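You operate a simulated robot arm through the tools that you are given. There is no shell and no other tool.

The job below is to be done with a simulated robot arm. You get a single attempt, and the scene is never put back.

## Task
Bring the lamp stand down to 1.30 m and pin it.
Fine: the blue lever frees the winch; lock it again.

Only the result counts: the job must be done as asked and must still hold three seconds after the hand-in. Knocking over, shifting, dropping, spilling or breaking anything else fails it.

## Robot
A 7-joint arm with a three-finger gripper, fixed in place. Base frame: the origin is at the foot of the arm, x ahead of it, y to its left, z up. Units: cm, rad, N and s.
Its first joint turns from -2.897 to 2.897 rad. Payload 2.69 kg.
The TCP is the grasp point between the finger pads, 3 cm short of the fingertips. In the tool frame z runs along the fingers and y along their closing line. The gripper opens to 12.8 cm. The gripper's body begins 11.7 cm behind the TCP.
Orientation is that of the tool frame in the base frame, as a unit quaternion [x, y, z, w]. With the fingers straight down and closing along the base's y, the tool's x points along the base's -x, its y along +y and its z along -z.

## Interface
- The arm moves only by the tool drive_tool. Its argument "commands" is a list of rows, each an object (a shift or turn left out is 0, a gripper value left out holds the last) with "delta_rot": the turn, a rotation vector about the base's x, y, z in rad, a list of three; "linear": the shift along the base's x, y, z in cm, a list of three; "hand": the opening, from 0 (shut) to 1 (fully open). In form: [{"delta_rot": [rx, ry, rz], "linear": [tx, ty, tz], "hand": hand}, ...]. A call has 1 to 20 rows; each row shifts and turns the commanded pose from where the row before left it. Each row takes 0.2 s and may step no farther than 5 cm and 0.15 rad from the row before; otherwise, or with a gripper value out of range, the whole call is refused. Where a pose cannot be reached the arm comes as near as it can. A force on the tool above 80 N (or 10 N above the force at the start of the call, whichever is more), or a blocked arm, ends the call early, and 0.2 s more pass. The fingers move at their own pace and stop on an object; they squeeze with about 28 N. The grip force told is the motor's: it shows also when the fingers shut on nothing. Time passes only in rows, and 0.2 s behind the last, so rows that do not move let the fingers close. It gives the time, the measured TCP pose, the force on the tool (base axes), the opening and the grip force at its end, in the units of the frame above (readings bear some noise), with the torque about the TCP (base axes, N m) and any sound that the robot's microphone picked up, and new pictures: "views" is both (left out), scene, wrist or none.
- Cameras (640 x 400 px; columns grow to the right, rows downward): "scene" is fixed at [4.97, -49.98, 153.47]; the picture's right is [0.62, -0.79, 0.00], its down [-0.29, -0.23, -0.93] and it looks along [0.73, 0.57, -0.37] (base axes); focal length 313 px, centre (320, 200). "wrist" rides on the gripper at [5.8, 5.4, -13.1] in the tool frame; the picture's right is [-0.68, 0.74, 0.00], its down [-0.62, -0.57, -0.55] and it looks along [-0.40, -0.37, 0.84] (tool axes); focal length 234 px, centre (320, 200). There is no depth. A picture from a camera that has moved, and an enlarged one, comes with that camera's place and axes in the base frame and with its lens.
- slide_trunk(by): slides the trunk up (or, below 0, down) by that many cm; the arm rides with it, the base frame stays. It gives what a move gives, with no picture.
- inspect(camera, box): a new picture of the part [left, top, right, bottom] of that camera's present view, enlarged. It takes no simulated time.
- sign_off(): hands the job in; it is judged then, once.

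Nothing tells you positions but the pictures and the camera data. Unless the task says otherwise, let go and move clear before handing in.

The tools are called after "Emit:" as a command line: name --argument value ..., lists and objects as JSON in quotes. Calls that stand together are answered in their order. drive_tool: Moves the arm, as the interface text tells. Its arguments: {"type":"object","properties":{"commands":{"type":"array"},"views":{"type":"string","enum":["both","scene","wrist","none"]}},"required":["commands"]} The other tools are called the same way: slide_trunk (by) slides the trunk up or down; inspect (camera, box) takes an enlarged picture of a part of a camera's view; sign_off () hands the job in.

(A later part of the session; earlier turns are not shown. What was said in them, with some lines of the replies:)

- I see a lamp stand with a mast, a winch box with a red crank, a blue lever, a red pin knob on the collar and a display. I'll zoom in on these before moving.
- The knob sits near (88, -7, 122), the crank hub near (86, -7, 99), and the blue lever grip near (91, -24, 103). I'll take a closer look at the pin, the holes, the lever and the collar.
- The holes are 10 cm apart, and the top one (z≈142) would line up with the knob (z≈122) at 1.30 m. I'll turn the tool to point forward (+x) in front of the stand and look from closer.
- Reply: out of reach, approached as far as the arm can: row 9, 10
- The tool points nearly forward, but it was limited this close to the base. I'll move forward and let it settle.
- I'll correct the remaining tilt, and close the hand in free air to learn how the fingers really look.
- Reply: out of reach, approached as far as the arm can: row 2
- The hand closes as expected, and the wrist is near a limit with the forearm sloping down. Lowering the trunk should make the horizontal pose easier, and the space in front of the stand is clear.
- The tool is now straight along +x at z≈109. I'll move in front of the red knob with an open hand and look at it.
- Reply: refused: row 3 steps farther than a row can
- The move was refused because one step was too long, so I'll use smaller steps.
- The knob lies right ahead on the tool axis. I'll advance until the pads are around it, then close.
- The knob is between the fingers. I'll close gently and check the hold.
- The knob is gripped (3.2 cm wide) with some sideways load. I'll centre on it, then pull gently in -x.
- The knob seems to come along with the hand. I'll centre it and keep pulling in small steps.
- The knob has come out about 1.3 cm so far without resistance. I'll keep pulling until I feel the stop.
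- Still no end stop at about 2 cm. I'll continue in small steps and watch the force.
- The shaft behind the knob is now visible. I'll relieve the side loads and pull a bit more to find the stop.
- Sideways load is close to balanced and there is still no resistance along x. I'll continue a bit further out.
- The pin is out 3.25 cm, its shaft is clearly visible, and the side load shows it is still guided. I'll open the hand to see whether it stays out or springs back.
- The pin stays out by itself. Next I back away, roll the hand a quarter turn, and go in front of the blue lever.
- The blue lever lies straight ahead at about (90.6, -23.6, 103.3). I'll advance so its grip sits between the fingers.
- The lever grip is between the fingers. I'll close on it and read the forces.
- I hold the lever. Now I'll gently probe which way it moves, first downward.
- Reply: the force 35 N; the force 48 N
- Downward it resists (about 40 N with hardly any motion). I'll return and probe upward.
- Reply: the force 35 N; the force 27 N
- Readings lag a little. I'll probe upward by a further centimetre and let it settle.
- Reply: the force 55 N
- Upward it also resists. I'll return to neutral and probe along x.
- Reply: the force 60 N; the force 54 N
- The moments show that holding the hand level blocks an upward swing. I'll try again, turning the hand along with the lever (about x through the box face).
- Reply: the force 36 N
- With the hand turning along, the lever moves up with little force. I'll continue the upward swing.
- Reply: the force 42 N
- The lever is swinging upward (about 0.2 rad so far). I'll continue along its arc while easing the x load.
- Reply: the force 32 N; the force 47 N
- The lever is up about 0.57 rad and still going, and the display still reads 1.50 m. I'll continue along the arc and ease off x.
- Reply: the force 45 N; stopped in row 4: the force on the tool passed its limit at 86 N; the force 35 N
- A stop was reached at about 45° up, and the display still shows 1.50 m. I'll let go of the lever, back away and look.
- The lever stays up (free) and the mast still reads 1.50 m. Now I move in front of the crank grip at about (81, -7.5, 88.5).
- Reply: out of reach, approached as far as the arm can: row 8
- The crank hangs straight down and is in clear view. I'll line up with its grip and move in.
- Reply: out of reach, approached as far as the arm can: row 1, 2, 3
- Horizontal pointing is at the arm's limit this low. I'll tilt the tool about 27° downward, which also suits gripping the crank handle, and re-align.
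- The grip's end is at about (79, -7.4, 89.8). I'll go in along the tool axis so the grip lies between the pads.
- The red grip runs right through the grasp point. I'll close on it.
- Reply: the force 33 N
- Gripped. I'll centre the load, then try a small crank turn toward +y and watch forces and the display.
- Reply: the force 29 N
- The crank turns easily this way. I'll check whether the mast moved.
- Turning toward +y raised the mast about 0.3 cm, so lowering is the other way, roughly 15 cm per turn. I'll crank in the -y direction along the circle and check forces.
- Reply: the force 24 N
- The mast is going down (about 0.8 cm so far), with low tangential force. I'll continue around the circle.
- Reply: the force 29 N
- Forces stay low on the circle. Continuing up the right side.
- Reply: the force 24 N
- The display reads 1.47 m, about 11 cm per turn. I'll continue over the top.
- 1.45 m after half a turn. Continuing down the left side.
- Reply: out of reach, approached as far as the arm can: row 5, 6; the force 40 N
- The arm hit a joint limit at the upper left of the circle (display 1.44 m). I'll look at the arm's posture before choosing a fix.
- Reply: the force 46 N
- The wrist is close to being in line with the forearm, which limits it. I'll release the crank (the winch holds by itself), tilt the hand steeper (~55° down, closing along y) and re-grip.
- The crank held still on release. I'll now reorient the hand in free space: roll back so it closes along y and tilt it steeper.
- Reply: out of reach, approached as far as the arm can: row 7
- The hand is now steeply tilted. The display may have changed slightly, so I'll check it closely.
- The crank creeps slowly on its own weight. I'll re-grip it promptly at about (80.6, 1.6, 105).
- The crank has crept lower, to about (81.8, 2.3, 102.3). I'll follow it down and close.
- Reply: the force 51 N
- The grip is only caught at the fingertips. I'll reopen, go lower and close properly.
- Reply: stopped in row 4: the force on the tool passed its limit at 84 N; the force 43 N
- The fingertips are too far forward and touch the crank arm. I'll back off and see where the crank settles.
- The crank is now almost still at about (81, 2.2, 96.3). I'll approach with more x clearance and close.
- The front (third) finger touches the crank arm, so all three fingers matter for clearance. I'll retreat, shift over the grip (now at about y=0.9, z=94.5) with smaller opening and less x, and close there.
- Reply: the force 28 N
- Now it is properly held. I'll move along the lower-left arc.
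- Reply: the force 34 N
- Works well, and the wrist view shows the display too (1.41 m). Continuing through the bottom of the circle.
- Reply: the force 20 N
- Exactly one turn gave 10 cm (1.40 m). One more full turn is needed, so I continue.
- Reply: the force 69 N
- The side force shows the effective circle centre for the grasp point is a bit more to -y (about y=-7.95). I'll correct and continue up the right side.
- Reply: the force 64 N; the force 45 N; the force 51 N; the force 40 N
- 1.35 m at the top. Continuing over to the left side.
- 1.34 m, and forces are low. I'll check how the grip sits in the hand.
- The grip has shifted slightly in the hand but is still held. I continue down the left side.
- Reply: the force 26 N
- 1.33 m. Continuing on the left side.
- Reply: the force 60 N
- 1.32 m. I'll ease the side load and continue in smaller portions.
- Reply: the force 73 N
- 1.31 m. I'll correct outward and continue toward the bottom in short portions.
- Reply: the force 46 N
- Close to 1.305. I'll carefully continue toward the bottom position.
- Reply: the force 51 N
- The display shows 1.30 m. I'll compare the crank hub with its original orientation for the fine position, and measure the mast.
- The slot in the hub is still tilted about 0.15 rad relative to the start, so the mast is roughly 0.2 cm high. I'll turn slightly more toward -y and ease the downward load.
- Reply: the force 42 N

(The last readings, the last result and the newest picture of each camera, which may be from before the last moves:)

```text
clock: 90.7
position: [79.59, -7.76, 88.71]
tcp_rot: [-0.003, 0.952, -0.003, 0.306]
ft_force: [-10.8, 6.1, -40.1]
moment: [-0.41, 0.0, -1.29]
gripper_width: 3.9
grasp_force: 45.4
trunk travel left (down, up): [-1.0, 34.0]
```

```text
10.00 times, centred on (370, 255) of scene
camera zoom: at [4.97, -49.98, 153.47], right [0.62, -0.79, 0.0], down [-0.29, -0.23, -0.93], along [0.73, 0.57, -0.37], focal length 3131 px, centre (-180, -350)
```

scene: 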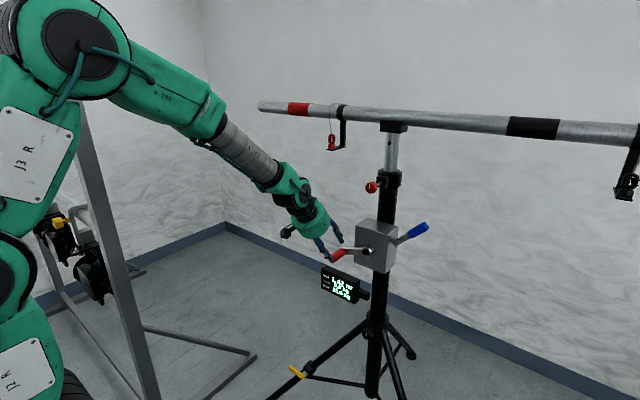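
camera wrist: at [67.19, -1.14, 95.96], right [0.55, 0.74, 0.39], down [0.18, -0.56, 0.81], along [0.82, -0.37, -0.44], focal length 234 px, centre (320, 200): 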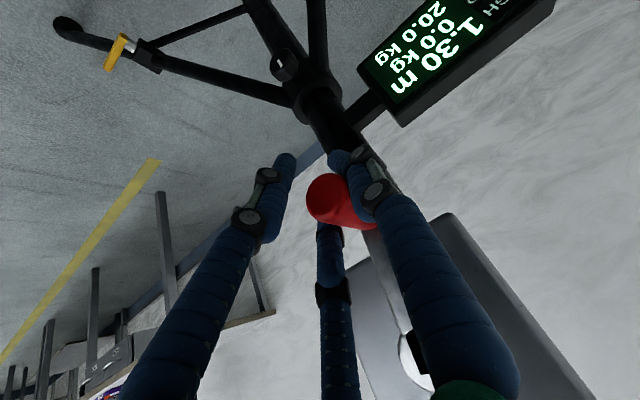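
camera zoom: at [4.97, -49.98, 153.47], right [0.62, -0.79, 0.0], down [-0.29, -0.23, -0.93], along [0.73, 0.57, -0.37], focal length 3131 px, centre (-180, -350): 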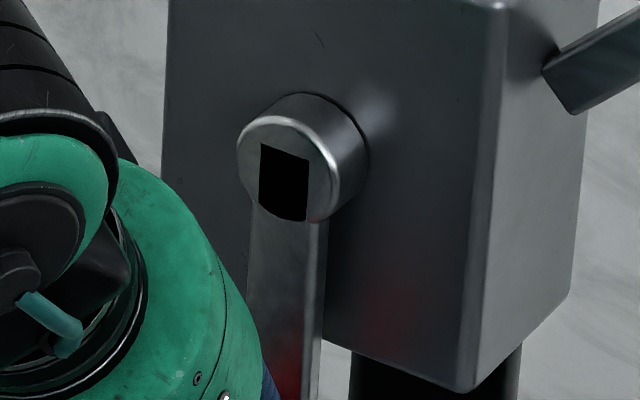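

The crank is back at its original orientation, and the mast has come down 20.0 cm by my measurement. I'll let go carefully and back away.

Emit:
drive_tool --commands '[{"linear": [0, 0, -0.13]}, {"hand": 0.42}, {}, {"linear": [-2.3, 0.1, 3.2]}, {"linear": [-2.3, 0, 3.2]}, {"linear": [-3.5, 0, 3]}, {}]' --views "both"

Emit:
inspect --camera "scene" --box '[310, 255, 390, 305]'

Emit:
inspect --camera "scene" --box '[360, 215, 440, 265]'

```text
clock: 92.2
position: [71.35, -7.64, 98.16]
tcp_rot: [-0.004, 0.951, -0.002, 0.308]
ft_force: [0.0, 0.8, 0.6]
moment: [0.04, 0.03, 0.02]
gripper_width: 5.38
grasp_force: 0.1
trunk travel left (down, up): [-1.0, 34.0]
camera wrist: at [58.99, -2.35, 105.3], right [0.54, 0.74, 0.39], down [0.18, -0.56, 0.81], along [0.82, -0.37, -0.44], focal length 234 px, centre (320, 200)
```

scene: 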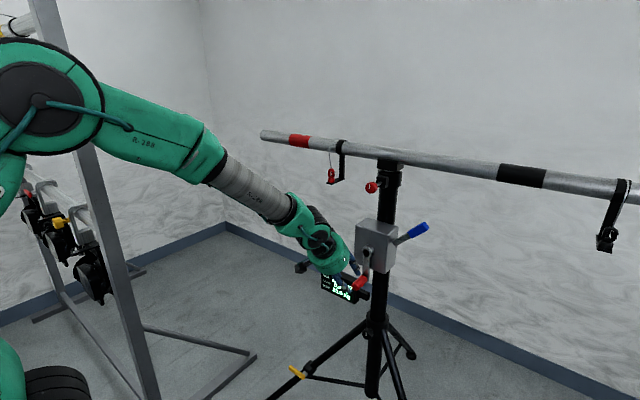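
wrist: 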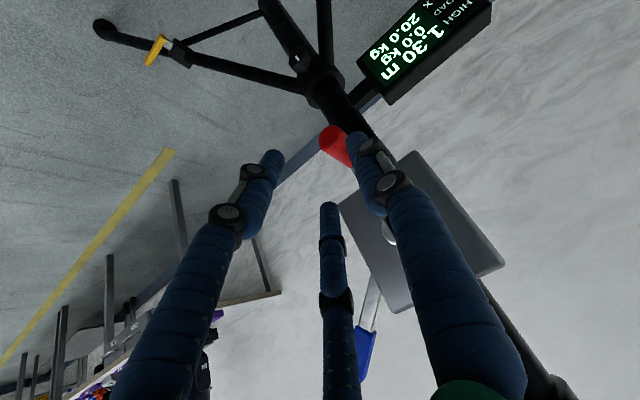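

```text
8.00 times, centred on (350, 280) of scene
camera zoom: at [4.97, -49.98, 153.47], right [0.62, -0.79, 0.0], down [-0.29, -0.23, -0.93], along [0.73, 0.57, -0.37], focal length 2505 px, centre (80, -440)
```

zoom: 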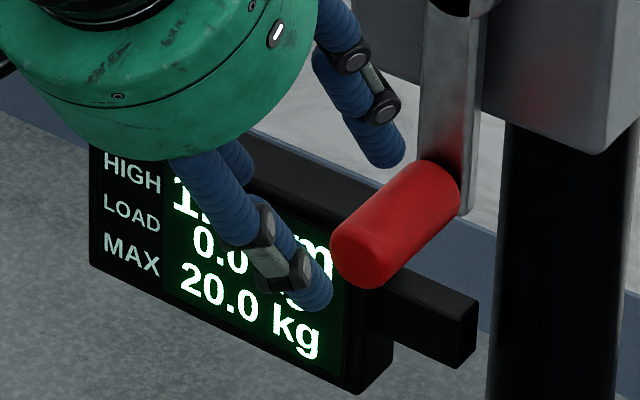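

```text
8.00 times, centred on (400, 240) of scene
camera zoom: at [4.97, -49.98, 153.47], right [0.62, -0.79, 0.0], down [-0.29, -0.23, -0.93], along [0.73, 0.57, -0.37], focal length 2505 px, centre (-320, -120)
```

zoom: 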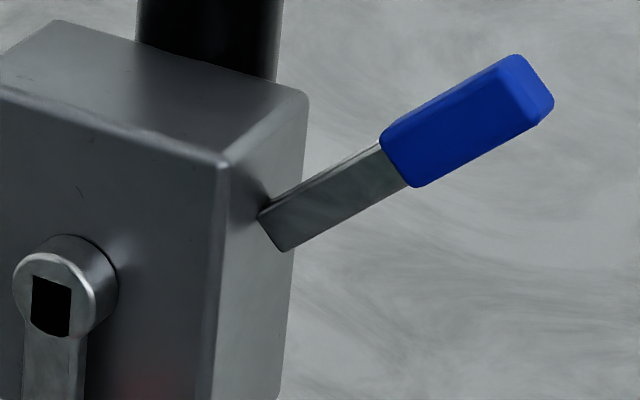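

The crank rests within about 0.3 cm of its original position (mast error of about 0.05 cm). Now I raise the hand, level it, and go back in front of the pin knob.

Emit:
drive_tool --commands '[{"linear": [-1, 0.1, 3.4], "delta_rot": [0, -0.1345, 0], "hand": 0.45}, {"linear": [0, 0.1, 3.4], "delta_rot": [0, -0.1345, 0]}, {"linear": [0, 0.1, 3.4], "delta_rot": [0, -0.1345, 0]}, {"linear": [0, 0.1, 3.4], "delta_rot": [0, -0.1345, 0]}, {"linear": [0, 0.1, 3.4], "delta_rot": [0, -0.1345, 0]}, {"linear": [0, 0.1, 3.4], "delta_rot": [0, -0.1345, 0]}, {"linear": [1, 0, 3.4], "delta_rot": [0, -0.1345, 0]}, {}, {}]' --views "both"

```text
clock: 94.2
position: [71.46, -7.31, 121.94]
tcp_rot: [-0.002, 0.708, -0.003, 0.706]
ft_force: [-1.4, -0.3, 0.2]
moment: [0.01, 0.01, -0.02]
gripper_width: 5.76
grasp_force: 0.0
trunk travel left (down, up): [-1.0, 34.0]
camera wrist: at [58.33, -2.02, 116.07], right [0.0, 0.74, 0.67], down [-0.55, -0.56, 0.62], along [0.84, -0.37, 0.41], focal length 234 px, centre (320, 200)
```

scene: 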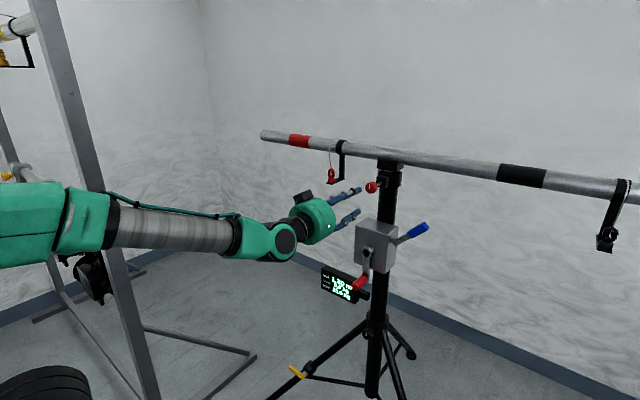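
wrist: 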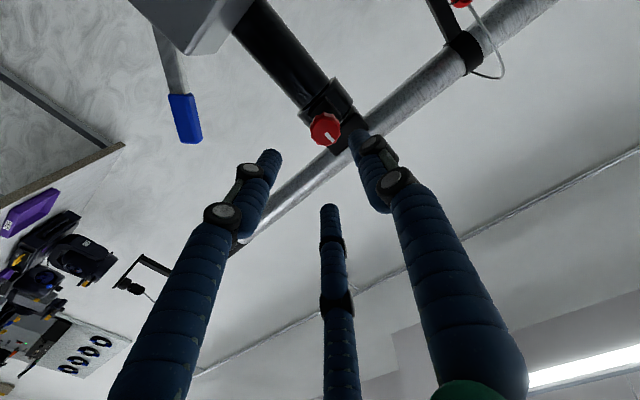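

The hand is level and on axis with the knob. I'll advance around it and grip.

Emit:
drive_tool --commands '[{"linear": [4, 0.15, 0.15], "hand": 0.5}, {"linear": [4, 0.1, 0.15]}, {"linear": [3, 0, 0]}, {"linear": [1.5, 0, 0]}, {}, {"hand": 0}, {}, {}]' --views "wrist"

Emit:
inspect --camera "scene" --box '[310, 255, 390, 305]'

Emit:
inspect --camera "scene" --box '[350, 160, 410, 210]'

```text
clock: 96.0
position: [83.76, -6.9, 122.37]
tcp_rot: [-0.002, 0.708, -0.004, 0.706]
ft_force: [-0.7, 14.4, -0.2]
moment: [0.09, -0.03, 0.51]
gripper_width: 3.23
grasp_force: 44.8
trunk travel left (down, up): [-1.0, 34.0]
camera wrist: at [70.69, -1.61, 116.46], right [0.0, 0.74, 0.67], down [-0.55, -0.56, 0.62], along [0.84, -0.37, 0.41], focal length 234 px, centre (320, 200)
```

wrist: 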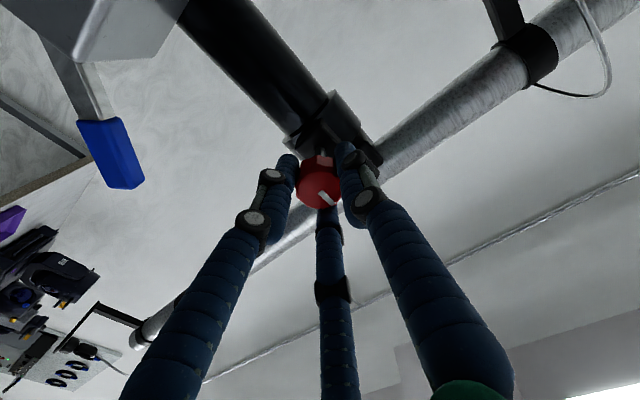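

```text
8.00 times, centred on (350, 280) of scene
camera zoom: at [4.97, -49.98, 153.47], right [0.62, -0.79, 0.0], down [-0.29, -0.23, -0.93], along [0.73, 0.57, -0.37], focal length 2505 px, centre (80, -440)
```

zoom: 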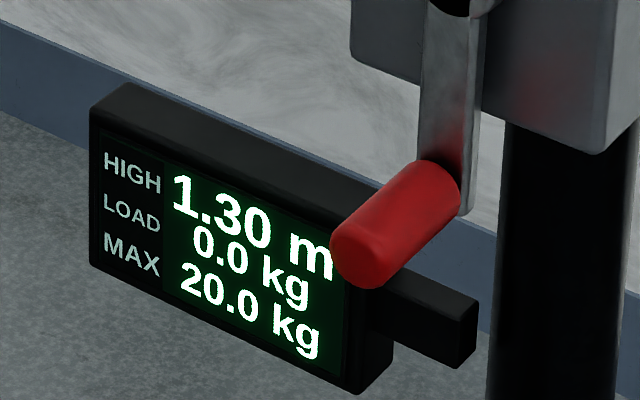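

```text
8.00 times, centred on (380, 185) of scene
camera zoom: at [4.97, -49.98, 153.47], right [0.62, -0.79, 0.0], down [-0.29, -0.23, -0.93], along [0.73, 0.57, -0.37], focal length 2505 px, centre (-160, 320)
```

zoom: 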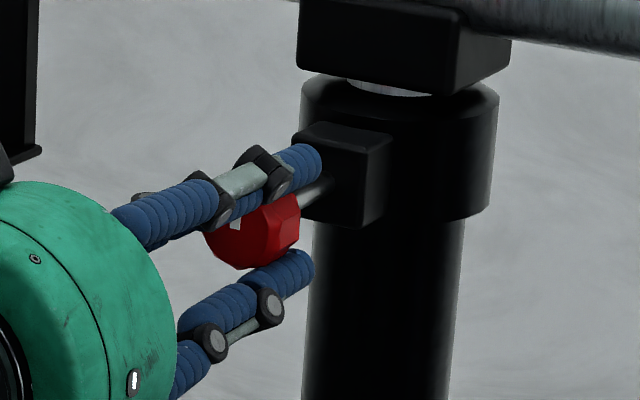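

1.30 m holds and the knob is gripped. I'll push it in gently in small steps, watching the x force.

Emit:
drive_tool --commands '[{"linear": [0, 0.08, 0]}, {"linear": [0.4, 0, 0]}, {"linear": [0.4, 0, 0]}, {"linear": [0.4, 0, 0]}, {}]' --views "none"

```text
clock: 97.2
position: [85.15, -6.94, 122.33]
tcp_rot: [-0.002, 0.708, -0.004, 0.706]
ft_force: [-0.6, -0.8, 2.6]
moment: [0.09, -0.13, -0.19]
gripper_width: 3.24
grasp_force: 45.3
trunk travel left (down, up): [-1.0, 34.0]
```

No resistance so far (x=85.15, 1.2 cm in). I continue pushing in small steps.

Emit:
drive_tool --commands '[{"linear": [0.4, 0, 0]}, {"linear": [0.4, 0, 0]}, {}]' --views "none"

Emit:
inspect --camera "scene" --box '[350, 160, 410, 210]'

```text
clock: 98.0
position: [85.9, -6.94, 122.34]
tcp_rot: [-0.001, 0.708, -0.003, 0.706]
ft_force: [0.3, -6.3, 3.3]
moment: [0.13, -0.18, -0.17]
gripper_width: 3.23
grasp_force: 44.8
trunk travel left (down, up): [-1.0, 34.0]
```

```text
8.00 times, centred on (380, 185) of scene
camera zoom: at [4.97, -49.98, 153.47], right [0.62, -0.79, 0.0], down [-0.29, -0.23, -0.93], along [0.73, 0.57, -0.37], focal length 2505 px, centre (-160, 320)
```

zoom: 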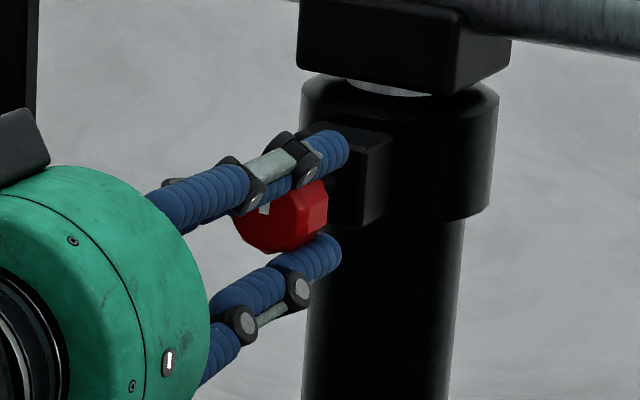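

Emit:
drive_tool --commands '[{"linear": [0.3, 0, 0]}, {"linear": [0.3, 0, 0]}, {}]' --views "none"

```text
clock: 98.8
position: [86.65, -6.89, 122.29]
tcp_rot: [-0.002, 0.708, -0.003, 0.706]
ft_force: [0.3, -7.9, 4.3]
moment: [0.09, -0.11, -0.16]
gripper_width: 3.24
grasp_force: 45.2
trunk travel left (down, up): [-1.0, 34.0]
```

Nearly home. I'll push the last few millimetres until it seats.

Emit:
drive_tool --commands '[{"linear": [0.2, 0, 0]}, {"linear": [0.2, 0, 0]}, {}, {}]' --views "wrist"

Emit:
inspect --camera "scene" --box '[350, 160, 410, 210]'

```text
clock: 99.8
position: [86.98, -7.01, 122.25]
tcp_rot: [-0.003, 0.708, -0.004, 0.706]
ft_force: [-0.5, -6.4, 3.6]
moment: [0.09, -0.1, -0.1]
gripper_width: 3.22
grasp_force: 44.7
trunk travel left (down, up): [-1.0, 34.0]
camera wrist: at [73.97, -1.57, 116.46], right [0.0, 0.74, 0.67], down [-0.55, -0.56, 0.62], along [0.84, -0.37, 0.4], focal length 234 px, centre (320, 200)
```

wrist: 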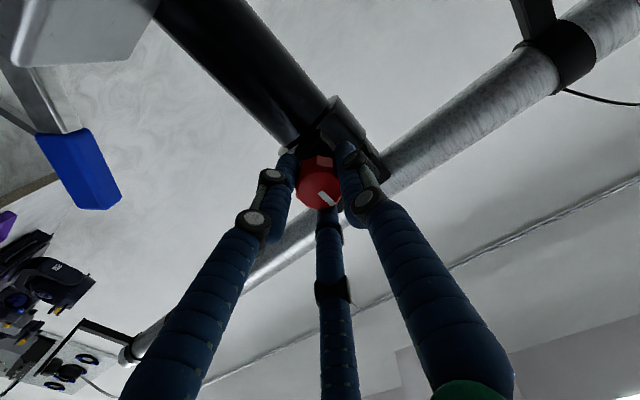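

```text
8.00 times, centred on (380, 185) of scene
camera zoom: at [4.97, -49.98, 153.47], right [0.62, -0.79, 0.0], down [-0.29, -0.23, -0.93], along [0.73, 0.57, -0.37], focal length 2505 px, centre (-160, 320)
```

zoom: 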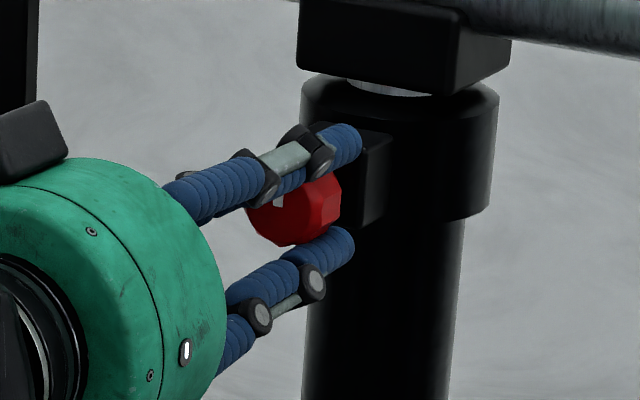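

The knob is back at its original depth. I'll press a touch further to confirm it is against its seat.

Emit:
drive_tool --commands '[{"linear": [0.15, 0, 0]}, {"linear": [0.15, 0, 0]}, {}]' --views "none"

```text
clock: 100.7
position: [87.09, -6.91, 122.22]
tcp_rot: [-0.002, 0.708, -0.004, 0.706]
ft_force: [-21.8, -3.7, -0.8]
moment: [0.14, -0.06, -0.06]
gripper_width: 3.23
grasp_force: 44.6
trunk travel left (down, up): [-1.0, 34.0]
```

It seats firmly (22 N at the original depth), so the pin is in the hole at 1.30 m. I'll release the knob, back away and look.

Emit:
drive_tool --commands '[{"linear": [-0.1, 0, 0]}, {"hand": 0.5}, {}, {"linear": [-4, 0, 0]}, {"linear": [-4, 0, 0]}, {"linear": [-4, -1, 0]}, {"linear": [-3, -3, 0], "hand": 0}, {"linear": [0, -4, -1]}, {"linear": [0, -4, -1]}, {"linear": [0, -2.5, -1]}, {}, {}]' --views "both"

Emit:
inspect --camera "scene" --box '[310, 160, 470, 310]'

Emit:
inspect --camera "scene" --box '[350, 160, 430, 210]'

```text
clock: 103.2
position: [72.23, -21.44, 119.15]
tcp_rot: [-0.004, 0.709, -0.004, 0.706]
ft_force: [-0.6, 0.4, 0.5]
moment: [0.01, 0.02, 0.0]
gripper_width: 0.24
grasp_force: 28.1
trunk travel left (down, up): [-1.0, 34.0]
camera wrist: at [59.08, -16.12, 113.49], right [0.0, 0.74, 0.67], down [-0.55, -0.56, 0.62], along [0.84, -0.37, 0.4], focal length 234 px, centre (320, 200)
```

scene: 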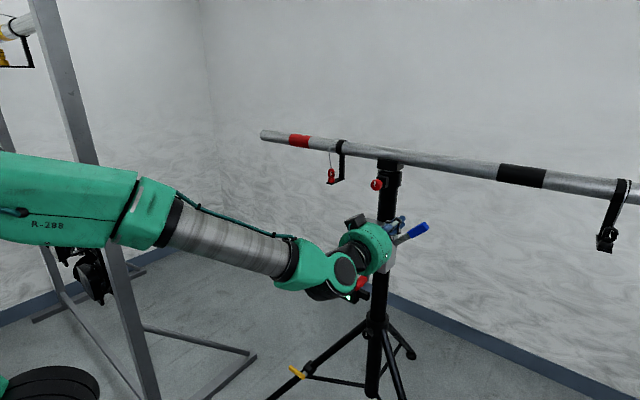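
wrist: 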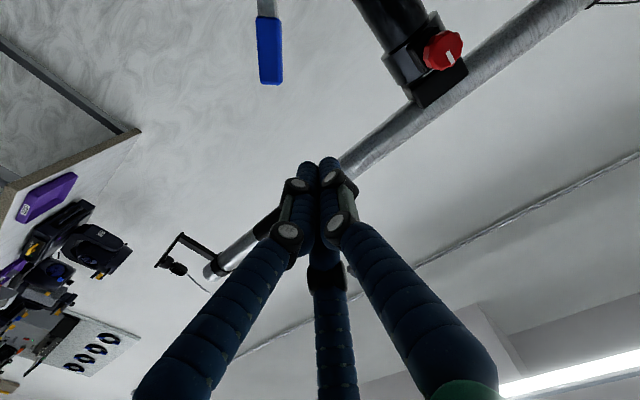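

```text
2.67 times, centred on (390, 235) of scene
camera zoom: at [4.97, -49.98, 153.47], right [0.62, -0.79, 0.0], down [-0.29, -0.23, -0.93], along [0.73, 0.57, -0.37], focal length 835 px, centre (133, 107)
```

zoom: 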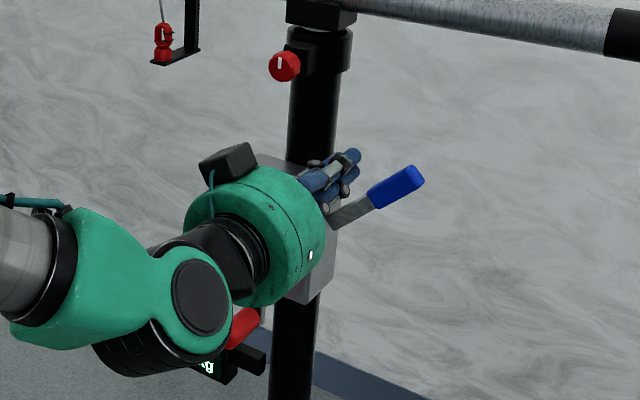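

```text
8.00 times, centred on (390, 185) of scene
camera zoom: at [4.97, -49.98, 153.47], right [0.62, -0.79, 0.0], down [-0.29, -0.23, -0.93], along [0.73, 0.57, -0.37], focal length 2505 px, centre (-240, 320)
```

zoom: 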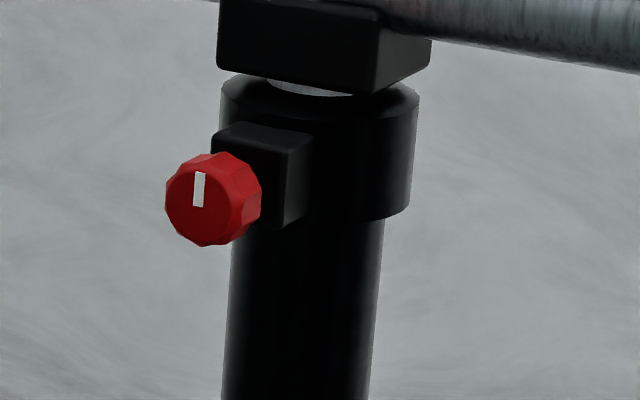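

The pin knob looks exactly as it did at the start. Now I'll bring the closed fingers over the lever and push it down to the locked position.

Emit:
drive_tool --commands '[{"linear": [4, -0.5, 0]}, {"linear": [4, 0, 0]}, {"linear": [4, 0, 0]}, {"linear": [3.5, 0, 0]}, {"linear": [2, 0, 0]}, {"linear": [0, 0, -2]}, {"linear": [0, 0, -2]}, {}, {}]' --views "both"

Emit:
inspect --camera "scene" --box '[360, 200, 460, 280]'

```text
clock: 105.2
position: [89.62, -21.71, 115.21]
tcp_rot: [-0.002, 0.708, -0.005, 0.706]
ft_force: [-0.1, -0.3, -0.7]
moment: [0.0, 0.01, 0.0]
gripper_width: 0.23
grasp_force: 28.3
trunk travel left (down, up): [-1.0, 34.0]
camera wrist: at [76.65, -16.43, 109.34], right [0.0, 0.74, 0.67], down [-0.55, -0.56, 0.62], along [0.84, -0.37, 0.4], focal length 234 px, centre (320, 200)
```

scene: 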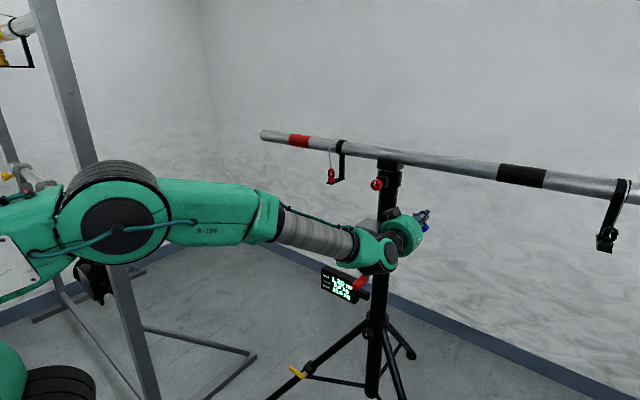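
wrist: 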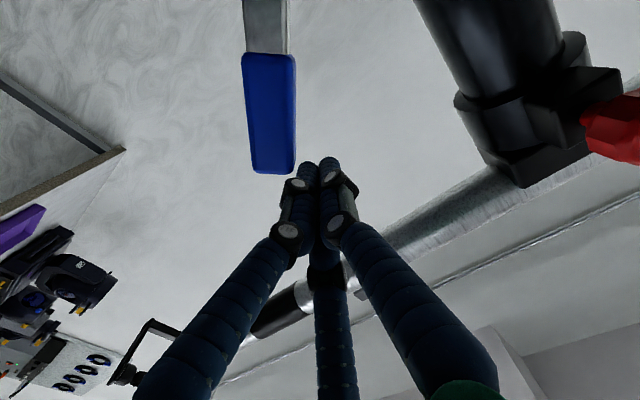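

```text
5.00 times, centred on (410, 240) of scene
camera zoom: at [4.97, -49.98, 153.47], right [0.62, -0.79, 0.0], down [-0.29, -0.23, -0.93], along [0.73, 0.57, -0.37], focal length 1566 px, centre (-130, 0)
```

zoom: 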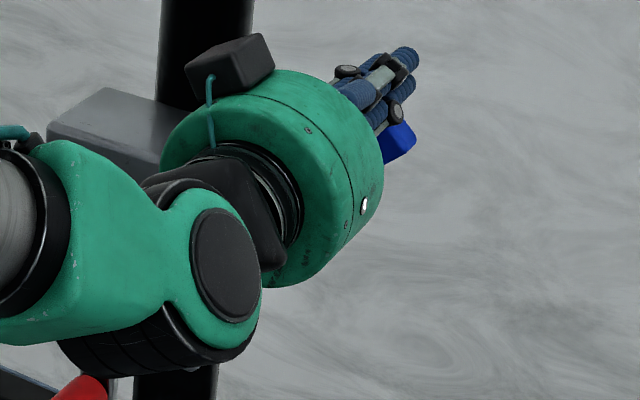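

The fingers are just above the lever. I'll press downward step by step.

Emit:
drive_tool --commands '[{"linear": [0, 0, -0.6]}, {"linear": [0, 0, -0.6]}, {"linear": [0, 0, -0.5]}, {"linear": [0, 0, -0.5]}, {"linear": [0, 0, -0.5]}, {"linear": [0, 0, -0.5]}, {}]' --views "wrist"

Emit:
inspect --camera "scene" --box '[360, 200, 460, 280]'

```text
clock: 106.5
position: [89.94, -22.37, 113.54]
tcp_rot: [-0.002, 0.704, -0.006, 0.71]
ft_force: [-0.9, 0.8, 0.7]
moment: [-0.02, -0.1, 0.04]
gripper_width: 0.21
grasp_force: 28.1
trunk travel left (down, up): [-1.0, 34.0]
stopped in row 6: the force on the tool passed its limit at 82 N (the readings are from after the stop); the commanded pose is now the measured one
camera wrist: at [76.88, -16.9, 107.6], right [0.0, 0.75, 0.67], down [-0.56, -0.55, 0.62], along [0.83, -0.37, 0.42], focal length 234 px, centre (320, 200)
```

wrist: 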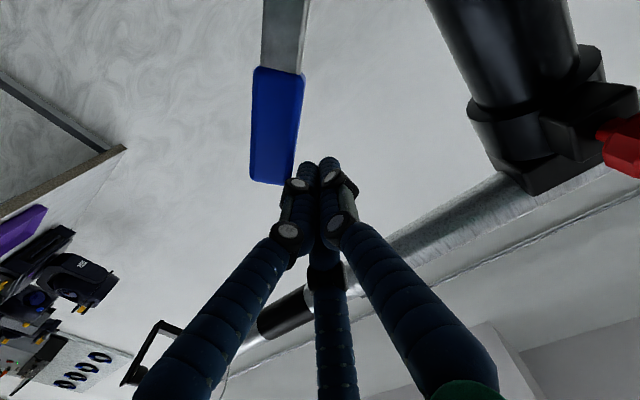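

```text
5.00 times, centred on (410, 240) of scene
camera zoom: at [4.97, -49.98, 153.47], right [0.62, -0.79, 0.0], down [-0.29, -0.23, -0.93], along [0.73, 0.57, -0.37], focal length 1566 px, centre (-130, 0)
```

zoom: 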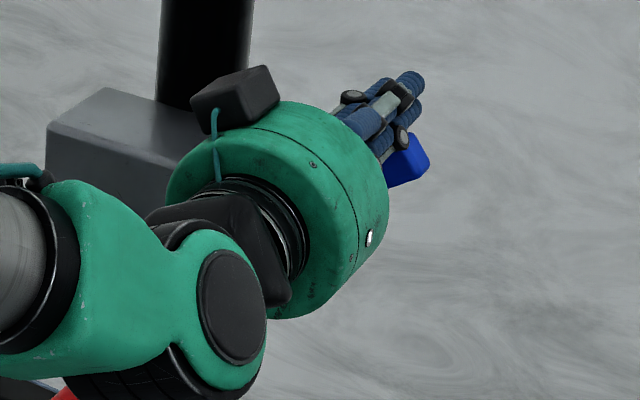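

The fingers were pressing on the lever's tip end. I'll shift toward its middle and push along the lever's arc instead.

Emit:
drive_tool --commands '[{"linear": [0, 0, 1.5]}, {"linear": [0, 1.6, 0.3]}, {"linear": [0, 1.6, 0]}, {"linear": [0, 0, -1.5]}, {"linear": [0, 0, -1.5]}, {}]' --views "wrist"

```text
clock: 107.9
position: [89.86, -19.39, 112.52]
tcp_rot: [-0.001, 0.703, -0.008, 0.711]
ft_force: [-1.3, 1.0, 1.0]
moment: [0.04, -0.01, -0.03]
gripper_width: 0.22
grasp_force: 27.8
trunk travel left (down, up): [-1.0, 34.0]
camera wrist: at [76.87, -13.97, 106.51], right [0.0, 0.75, 0.67], down [-0.56, -0.55, 0.62], along [0.83, -0.37, 0.42], focal length 234 px, centre (320, 200)
```

wrist: 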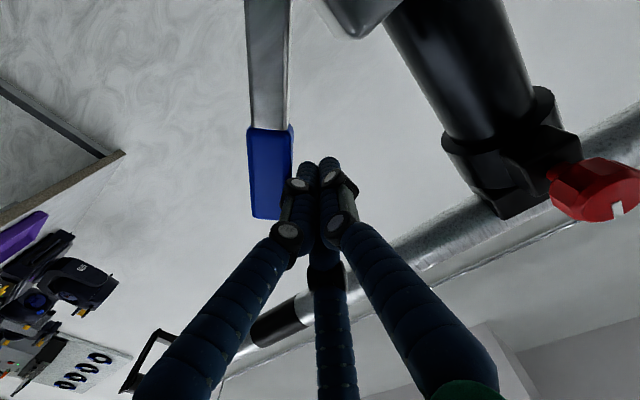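

Emit:
drive_tool --commands '[{"linear": [0, 0.1, -0.7]}, {"linear": [0, 0, -0.66]}, {"linear": [0, -0.69, -0.49]}, {"linear": [0, -0.64, -0.55]}, {"linear": [0, -0.61, -0.61]}, {}]' --views "wrist"

Emit:
inspect --camera "scene" --box '[360, 200, 460, 280]'

```text
clock: 109.3
position: [89.86, -20.97, 109.59]
tcp_rot: [-0.002, 0.703, -0.006, 0.711]
ft_force: [0.1, 0.5, 0.0]
moment: [0.04, -0.01, 0.0]
gripper_width: 0.23
grasp_force: 28.1
trunk travel left (down, up): [-1.0, 34.0]
camera wrist: at [76.92, -15.58, 103.58], right [0.0, 0.75, 0.67], down [-0.56, -0.55, 0.62], along [0.83, -0.37, 0.42], focal length 234 px, centre (320, 200)
```

wrist: 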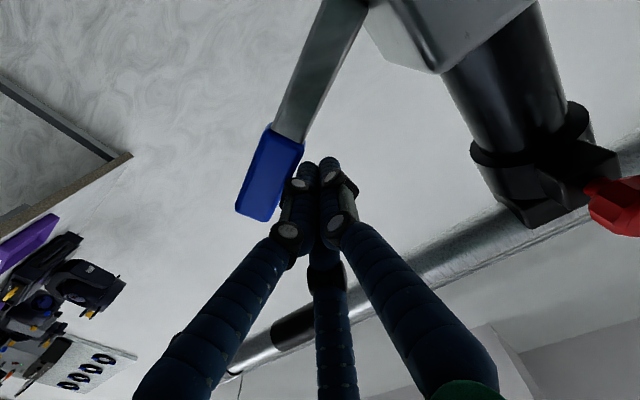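

```text
5.00 times, centred on (410, 240) of scene
camera zoom: at [4.97, -49.98, 153.47], right [0.62, -0.79, 0.0], down [-0.29, -0.23, -0.93], along [0.73, 0.57, -0.37], focal length 1566 px, centre (-130, 0)
```

zoom: 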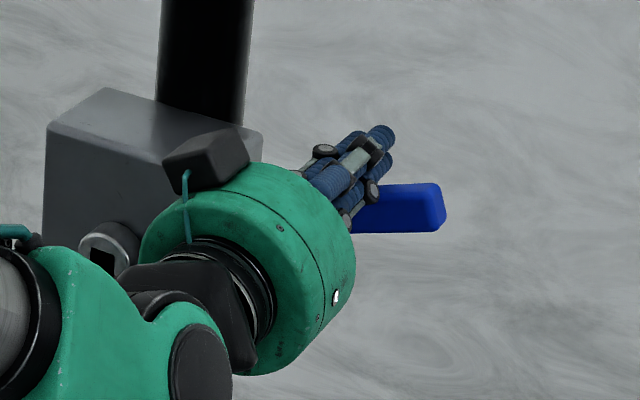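

The lever is swinging down easily. Continuing to the horizontal position.

Emit:
drive_tool --commands '[{"linear": [0, -0.6, -0.65]}, {"linear": [0, -0.5, -0.7]}, {"linear": [0, -0.45, -0.73]}, {"linear": [0, -0.4, -0.6]}, {}]' --views "wrist"

Emit:
inspect --camera "scene" --box '[360, 200, 460, 280]'

```text
clock: 110.5
position: [89.98, -22.89, 106.65]
tcp_rot: [-0.002, 0.703, -0.007, 0.711]
ft_force: [-0.7, 0.7, -0.4]
moment: [0.01, 0.04, -0.05]
gripper_width: 0.21
grasp_force: 28.1
trunk travel left (down, up): [-1.0, 34.0]
camera wrist: at [76.93, -17.46, 100.78], right [0.0, 0.75, 0.67], down [-0.56, -0.55, 0.62], along [0.83, -0.37, 0.42], focal length 234 px, centre (320, 200)
```

wrist: 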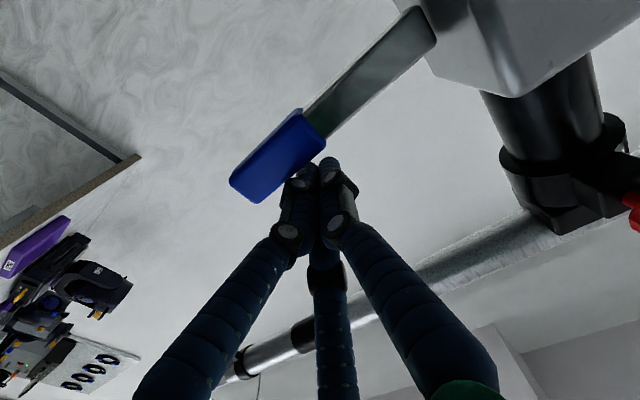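

```text
5.00 times, centred on (410, 240) of scene
camera zoom: at [4.97, -49.98, 153.47], right [0.62, -0.79, 0.0], down [-0.29, -0.23, -0.93], along [0.73, 0.57, -0.37], focal length 1566 px, centre (-130, 0)
```

zoom: 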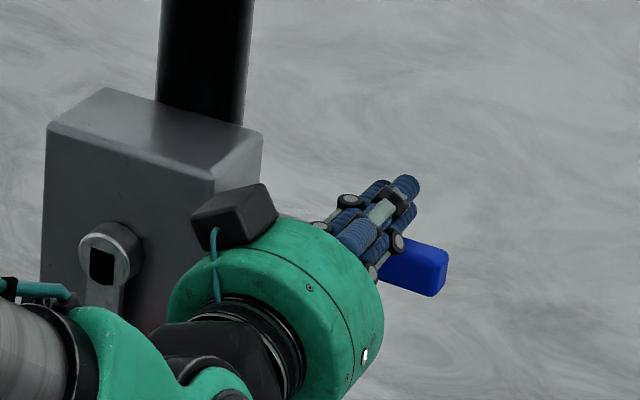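

The lever looks back at its original horizontal place. I'll press lightly further to confirm it is against the stop.

Emit:
drive_tool --commands '[{"linear": [0, -0.1, -0.3]}, {"linear": [0, 0, -0.3]}, {"linear": [0, 0, -0.2]}, {}]' --views "none"

Emit:
inspect --camera "scene" --box '[360, 215, 440, 265]'

```text
clock: 111.5
position: [89.83, -23.12, 106.54]
tcp_rot: [-0.003, 0.701, -0.007, 0.713]
ft_force: [0.7, 1.6, 16.9]
moment: [-0.08, 0.08, -0.01]
gripper_width: 0.2
grasp_force: 28.3
trunk travel left (down, up): [-1.0, 34.0]
```

```text
8.00 times, centred on (400, 240) of scene
camera zoom: at [4.97, -49.98, 153.47], right [0.62, -0.79, 0.0], down [-0.29, -0.23, -0.93], along [0.73, 0.57, -0.37], focal length 2505 px, centre (-320, -120)
```

zoom: 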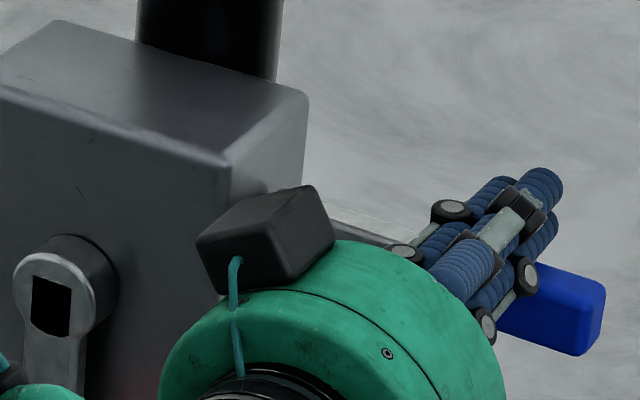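

The lever is firmly at its stop and in its original place. I'll lift off, back well away, and verify everything.

Emit:
drive_tool --commands '[{"linear": [0, 0, -0.15]}, {}, {"linear": [0, 0, 1.5]}, {"linear": [0, 0, 2.5]}, {"linear": [-3.5, 0, 1]}, {"linear": [-4.5, 0, 0]}, {"linear": [-4.5, 0, 0]}, {"linear": [-4.5, 0, 0]}, {"linear": [-4, 2, 2]}, {"linear": [-2, 3, 3]}, {"linear": [-1, 3, 3]}, {}, {}]' --views "both"

Emit:
inspect --camera "scene" --box '[310, 160, 470, 310]'

Emit:
inspect --camera "scene" --box '[310, 255, 390, 305]'

Emit:
inspect --camera "scene" --box '[350, 160, 430, 210]'

Emit:
inspect --camera "scene" --box '[360, 215, 440, 265]'

```text
clock: 114.3
position: [65.74, -14.9, 118.98]
tcp_rot: [-0.003, 0.703, -0.006, 0.711]
ft_force: [-0.3, 1.0, 0.2]
moment: [-0.02, 0.03, 0.02]
gripper_width: 0.22
grasp_force: 27.6
trunk travel left (down, up): [-1.0, 34.0]
camera wrist: at [52.84, -9.52, 113.05], right [0.0, 0.75, 0.67], down [-0.56, -0.55, 0.62], along [0.83, -0.37, 0.42], focal length 234 px, centre (320, 200)
```

scene: 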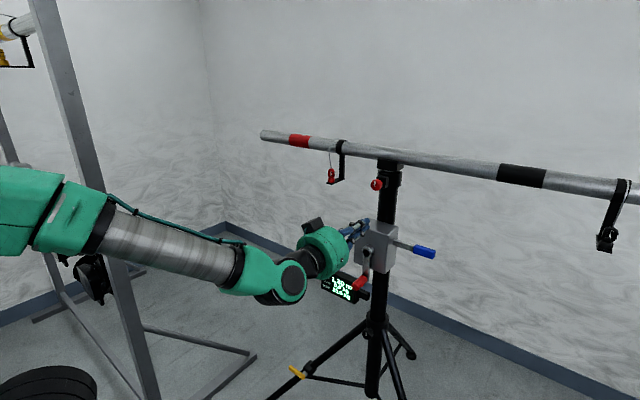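
wrist: 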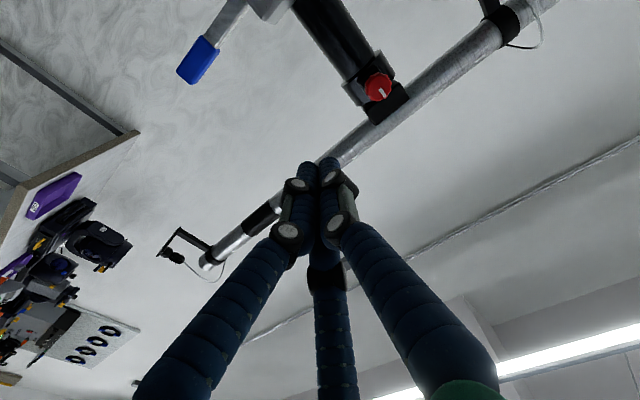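

```text
2.67 times, centred on (390, 235) of scene
camera zoom: at [4.97, -49.98, 153.47], right [0.62, -0.79, 0.0], down [-0.29, -0.23, -0.93], along [0.73, 0.57, -0.37], focal length 835 px, centre (133, 107)
```

zoom: 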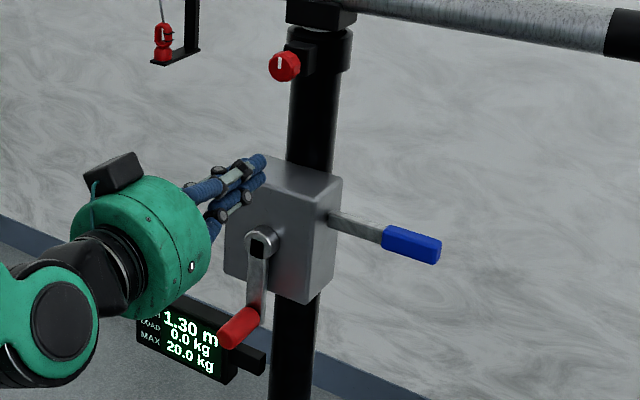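

```text
8.00 times, centred on (350, 280) of scene
camera zoom: at [4.97, -49.98, 153.47], right [0.62, -0.79, 0.0], down [-0.29, -0.23, -0.93], along [0.73, 0.57, -0.37], focal length 2505 px, centre (80, -440)
```

zoom: 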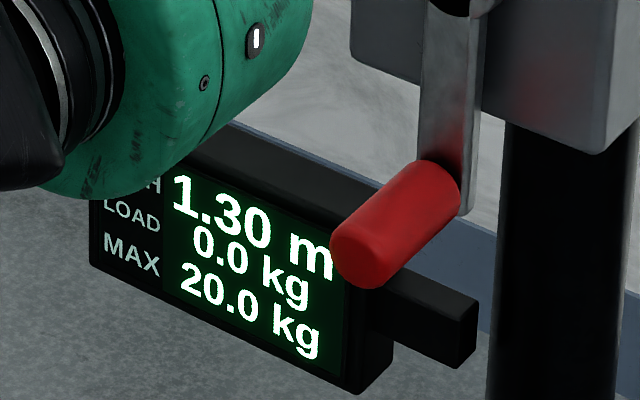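

```text
8.00 times, centred on (390, 185) of scene
camera zoom: at [4.97, -49.98, 153.47], right [0.62, -0.79, 0.0], down [-0.29, -0.23, -0.93], along [0.73, 0.57, -0.37], focal length 2505 px, centre (-240, 320)
```

zoom: 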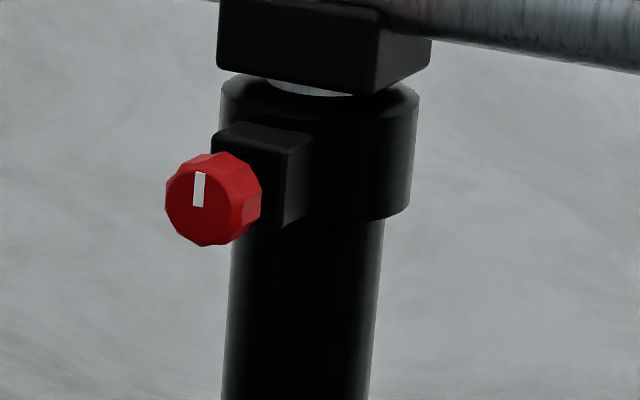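

```text
8.00 times, centred on (400, 240) of scene
camera zoom: at [4.97, -49.98, 153.47], right [0.62, -0.79, 0.0], down [-0.29, -0.23, -0.93], along [0.73, 0.57, -0.37], focal length 2505 px, centre (-320, -120)
```

zoom: 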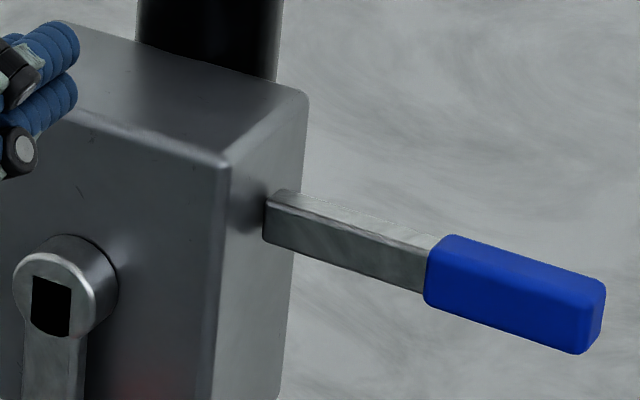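

The display reads 1.30 m, the pin knob is fully seated, the blue lever is back at its locked stop, and the stand has not moved. I'll withdraw a bit more, wait, and check once again before handing in.

Emit:
drive_tool --commands '[{"linear": [-2, 2, 2]}, {"linear": [0, 2, 2]}, {}, {}, {}, {}, {}, {}, {}, {}]' --views "scene"

Emit:
inspect --camera "scene" --box '[310, 160, 470, 310]'

```text
clock: 116.5
position: [63.73, -10.78, 123.31]
tcp_rot: [-0.004, 0.703, -0.005, 0.711]
ft_force: [-1.1, -0.3, 0.6]
moment: [0.0, -0.01, -0.02]
gripper_width: 0.22
grasp_force: 28.2
trunk travel left (down, up): [-1.0, 34.0]
```

scene: 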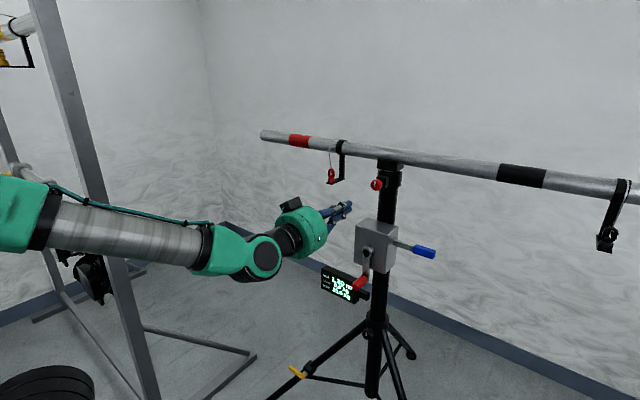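

```text
2.67 times, centred on (390, 235) of scene
camera zoom: at [4.97, -49.98, 153.47], right [0.62, -0.79, 0.0], down [-0.29, -0.23, -0.93], along [0.73, 0.57, -0.37], focal length 835 px, centre (133, 107)
```

zoom: 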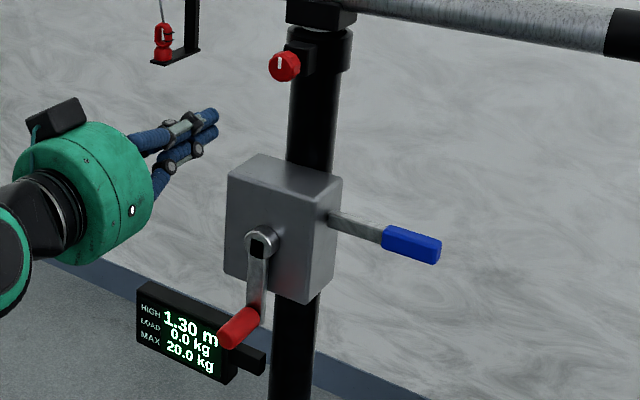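

The stand is steady at 1.30 m, with the pin in, the winch lever locked and the hand clear. I'm handing in.

Emit:
sign_off

```text
The job is handed in.
```

The lamp stand is down at 1.30 m, pinned, and the winch is locked again. I handed the job in.

- **Height:** the display reads 1.30 m. My camera measurement put the mast 20 cm lower than the start, within a millimetre or two.
- **Pin:** I pulled the red knob out, then pushed it back to its original depth, where it stopped firmly. It could not have gone that deep without lining up with the hole. I didn't load the mast to test it.
- **Winch:** the blue lever swings up about 45° to free the winch. I pushed it back down against its stop, and it looks exactly as it did at the start.
- **Surroundings:** the stand did not shift and I knocked nothing over. The hand is clear of everything.

Once freed, the winch let the crank creep down slowly under its own weight when I let go of it partway. It stayed still at the bottom of its turn, which is where I left it.
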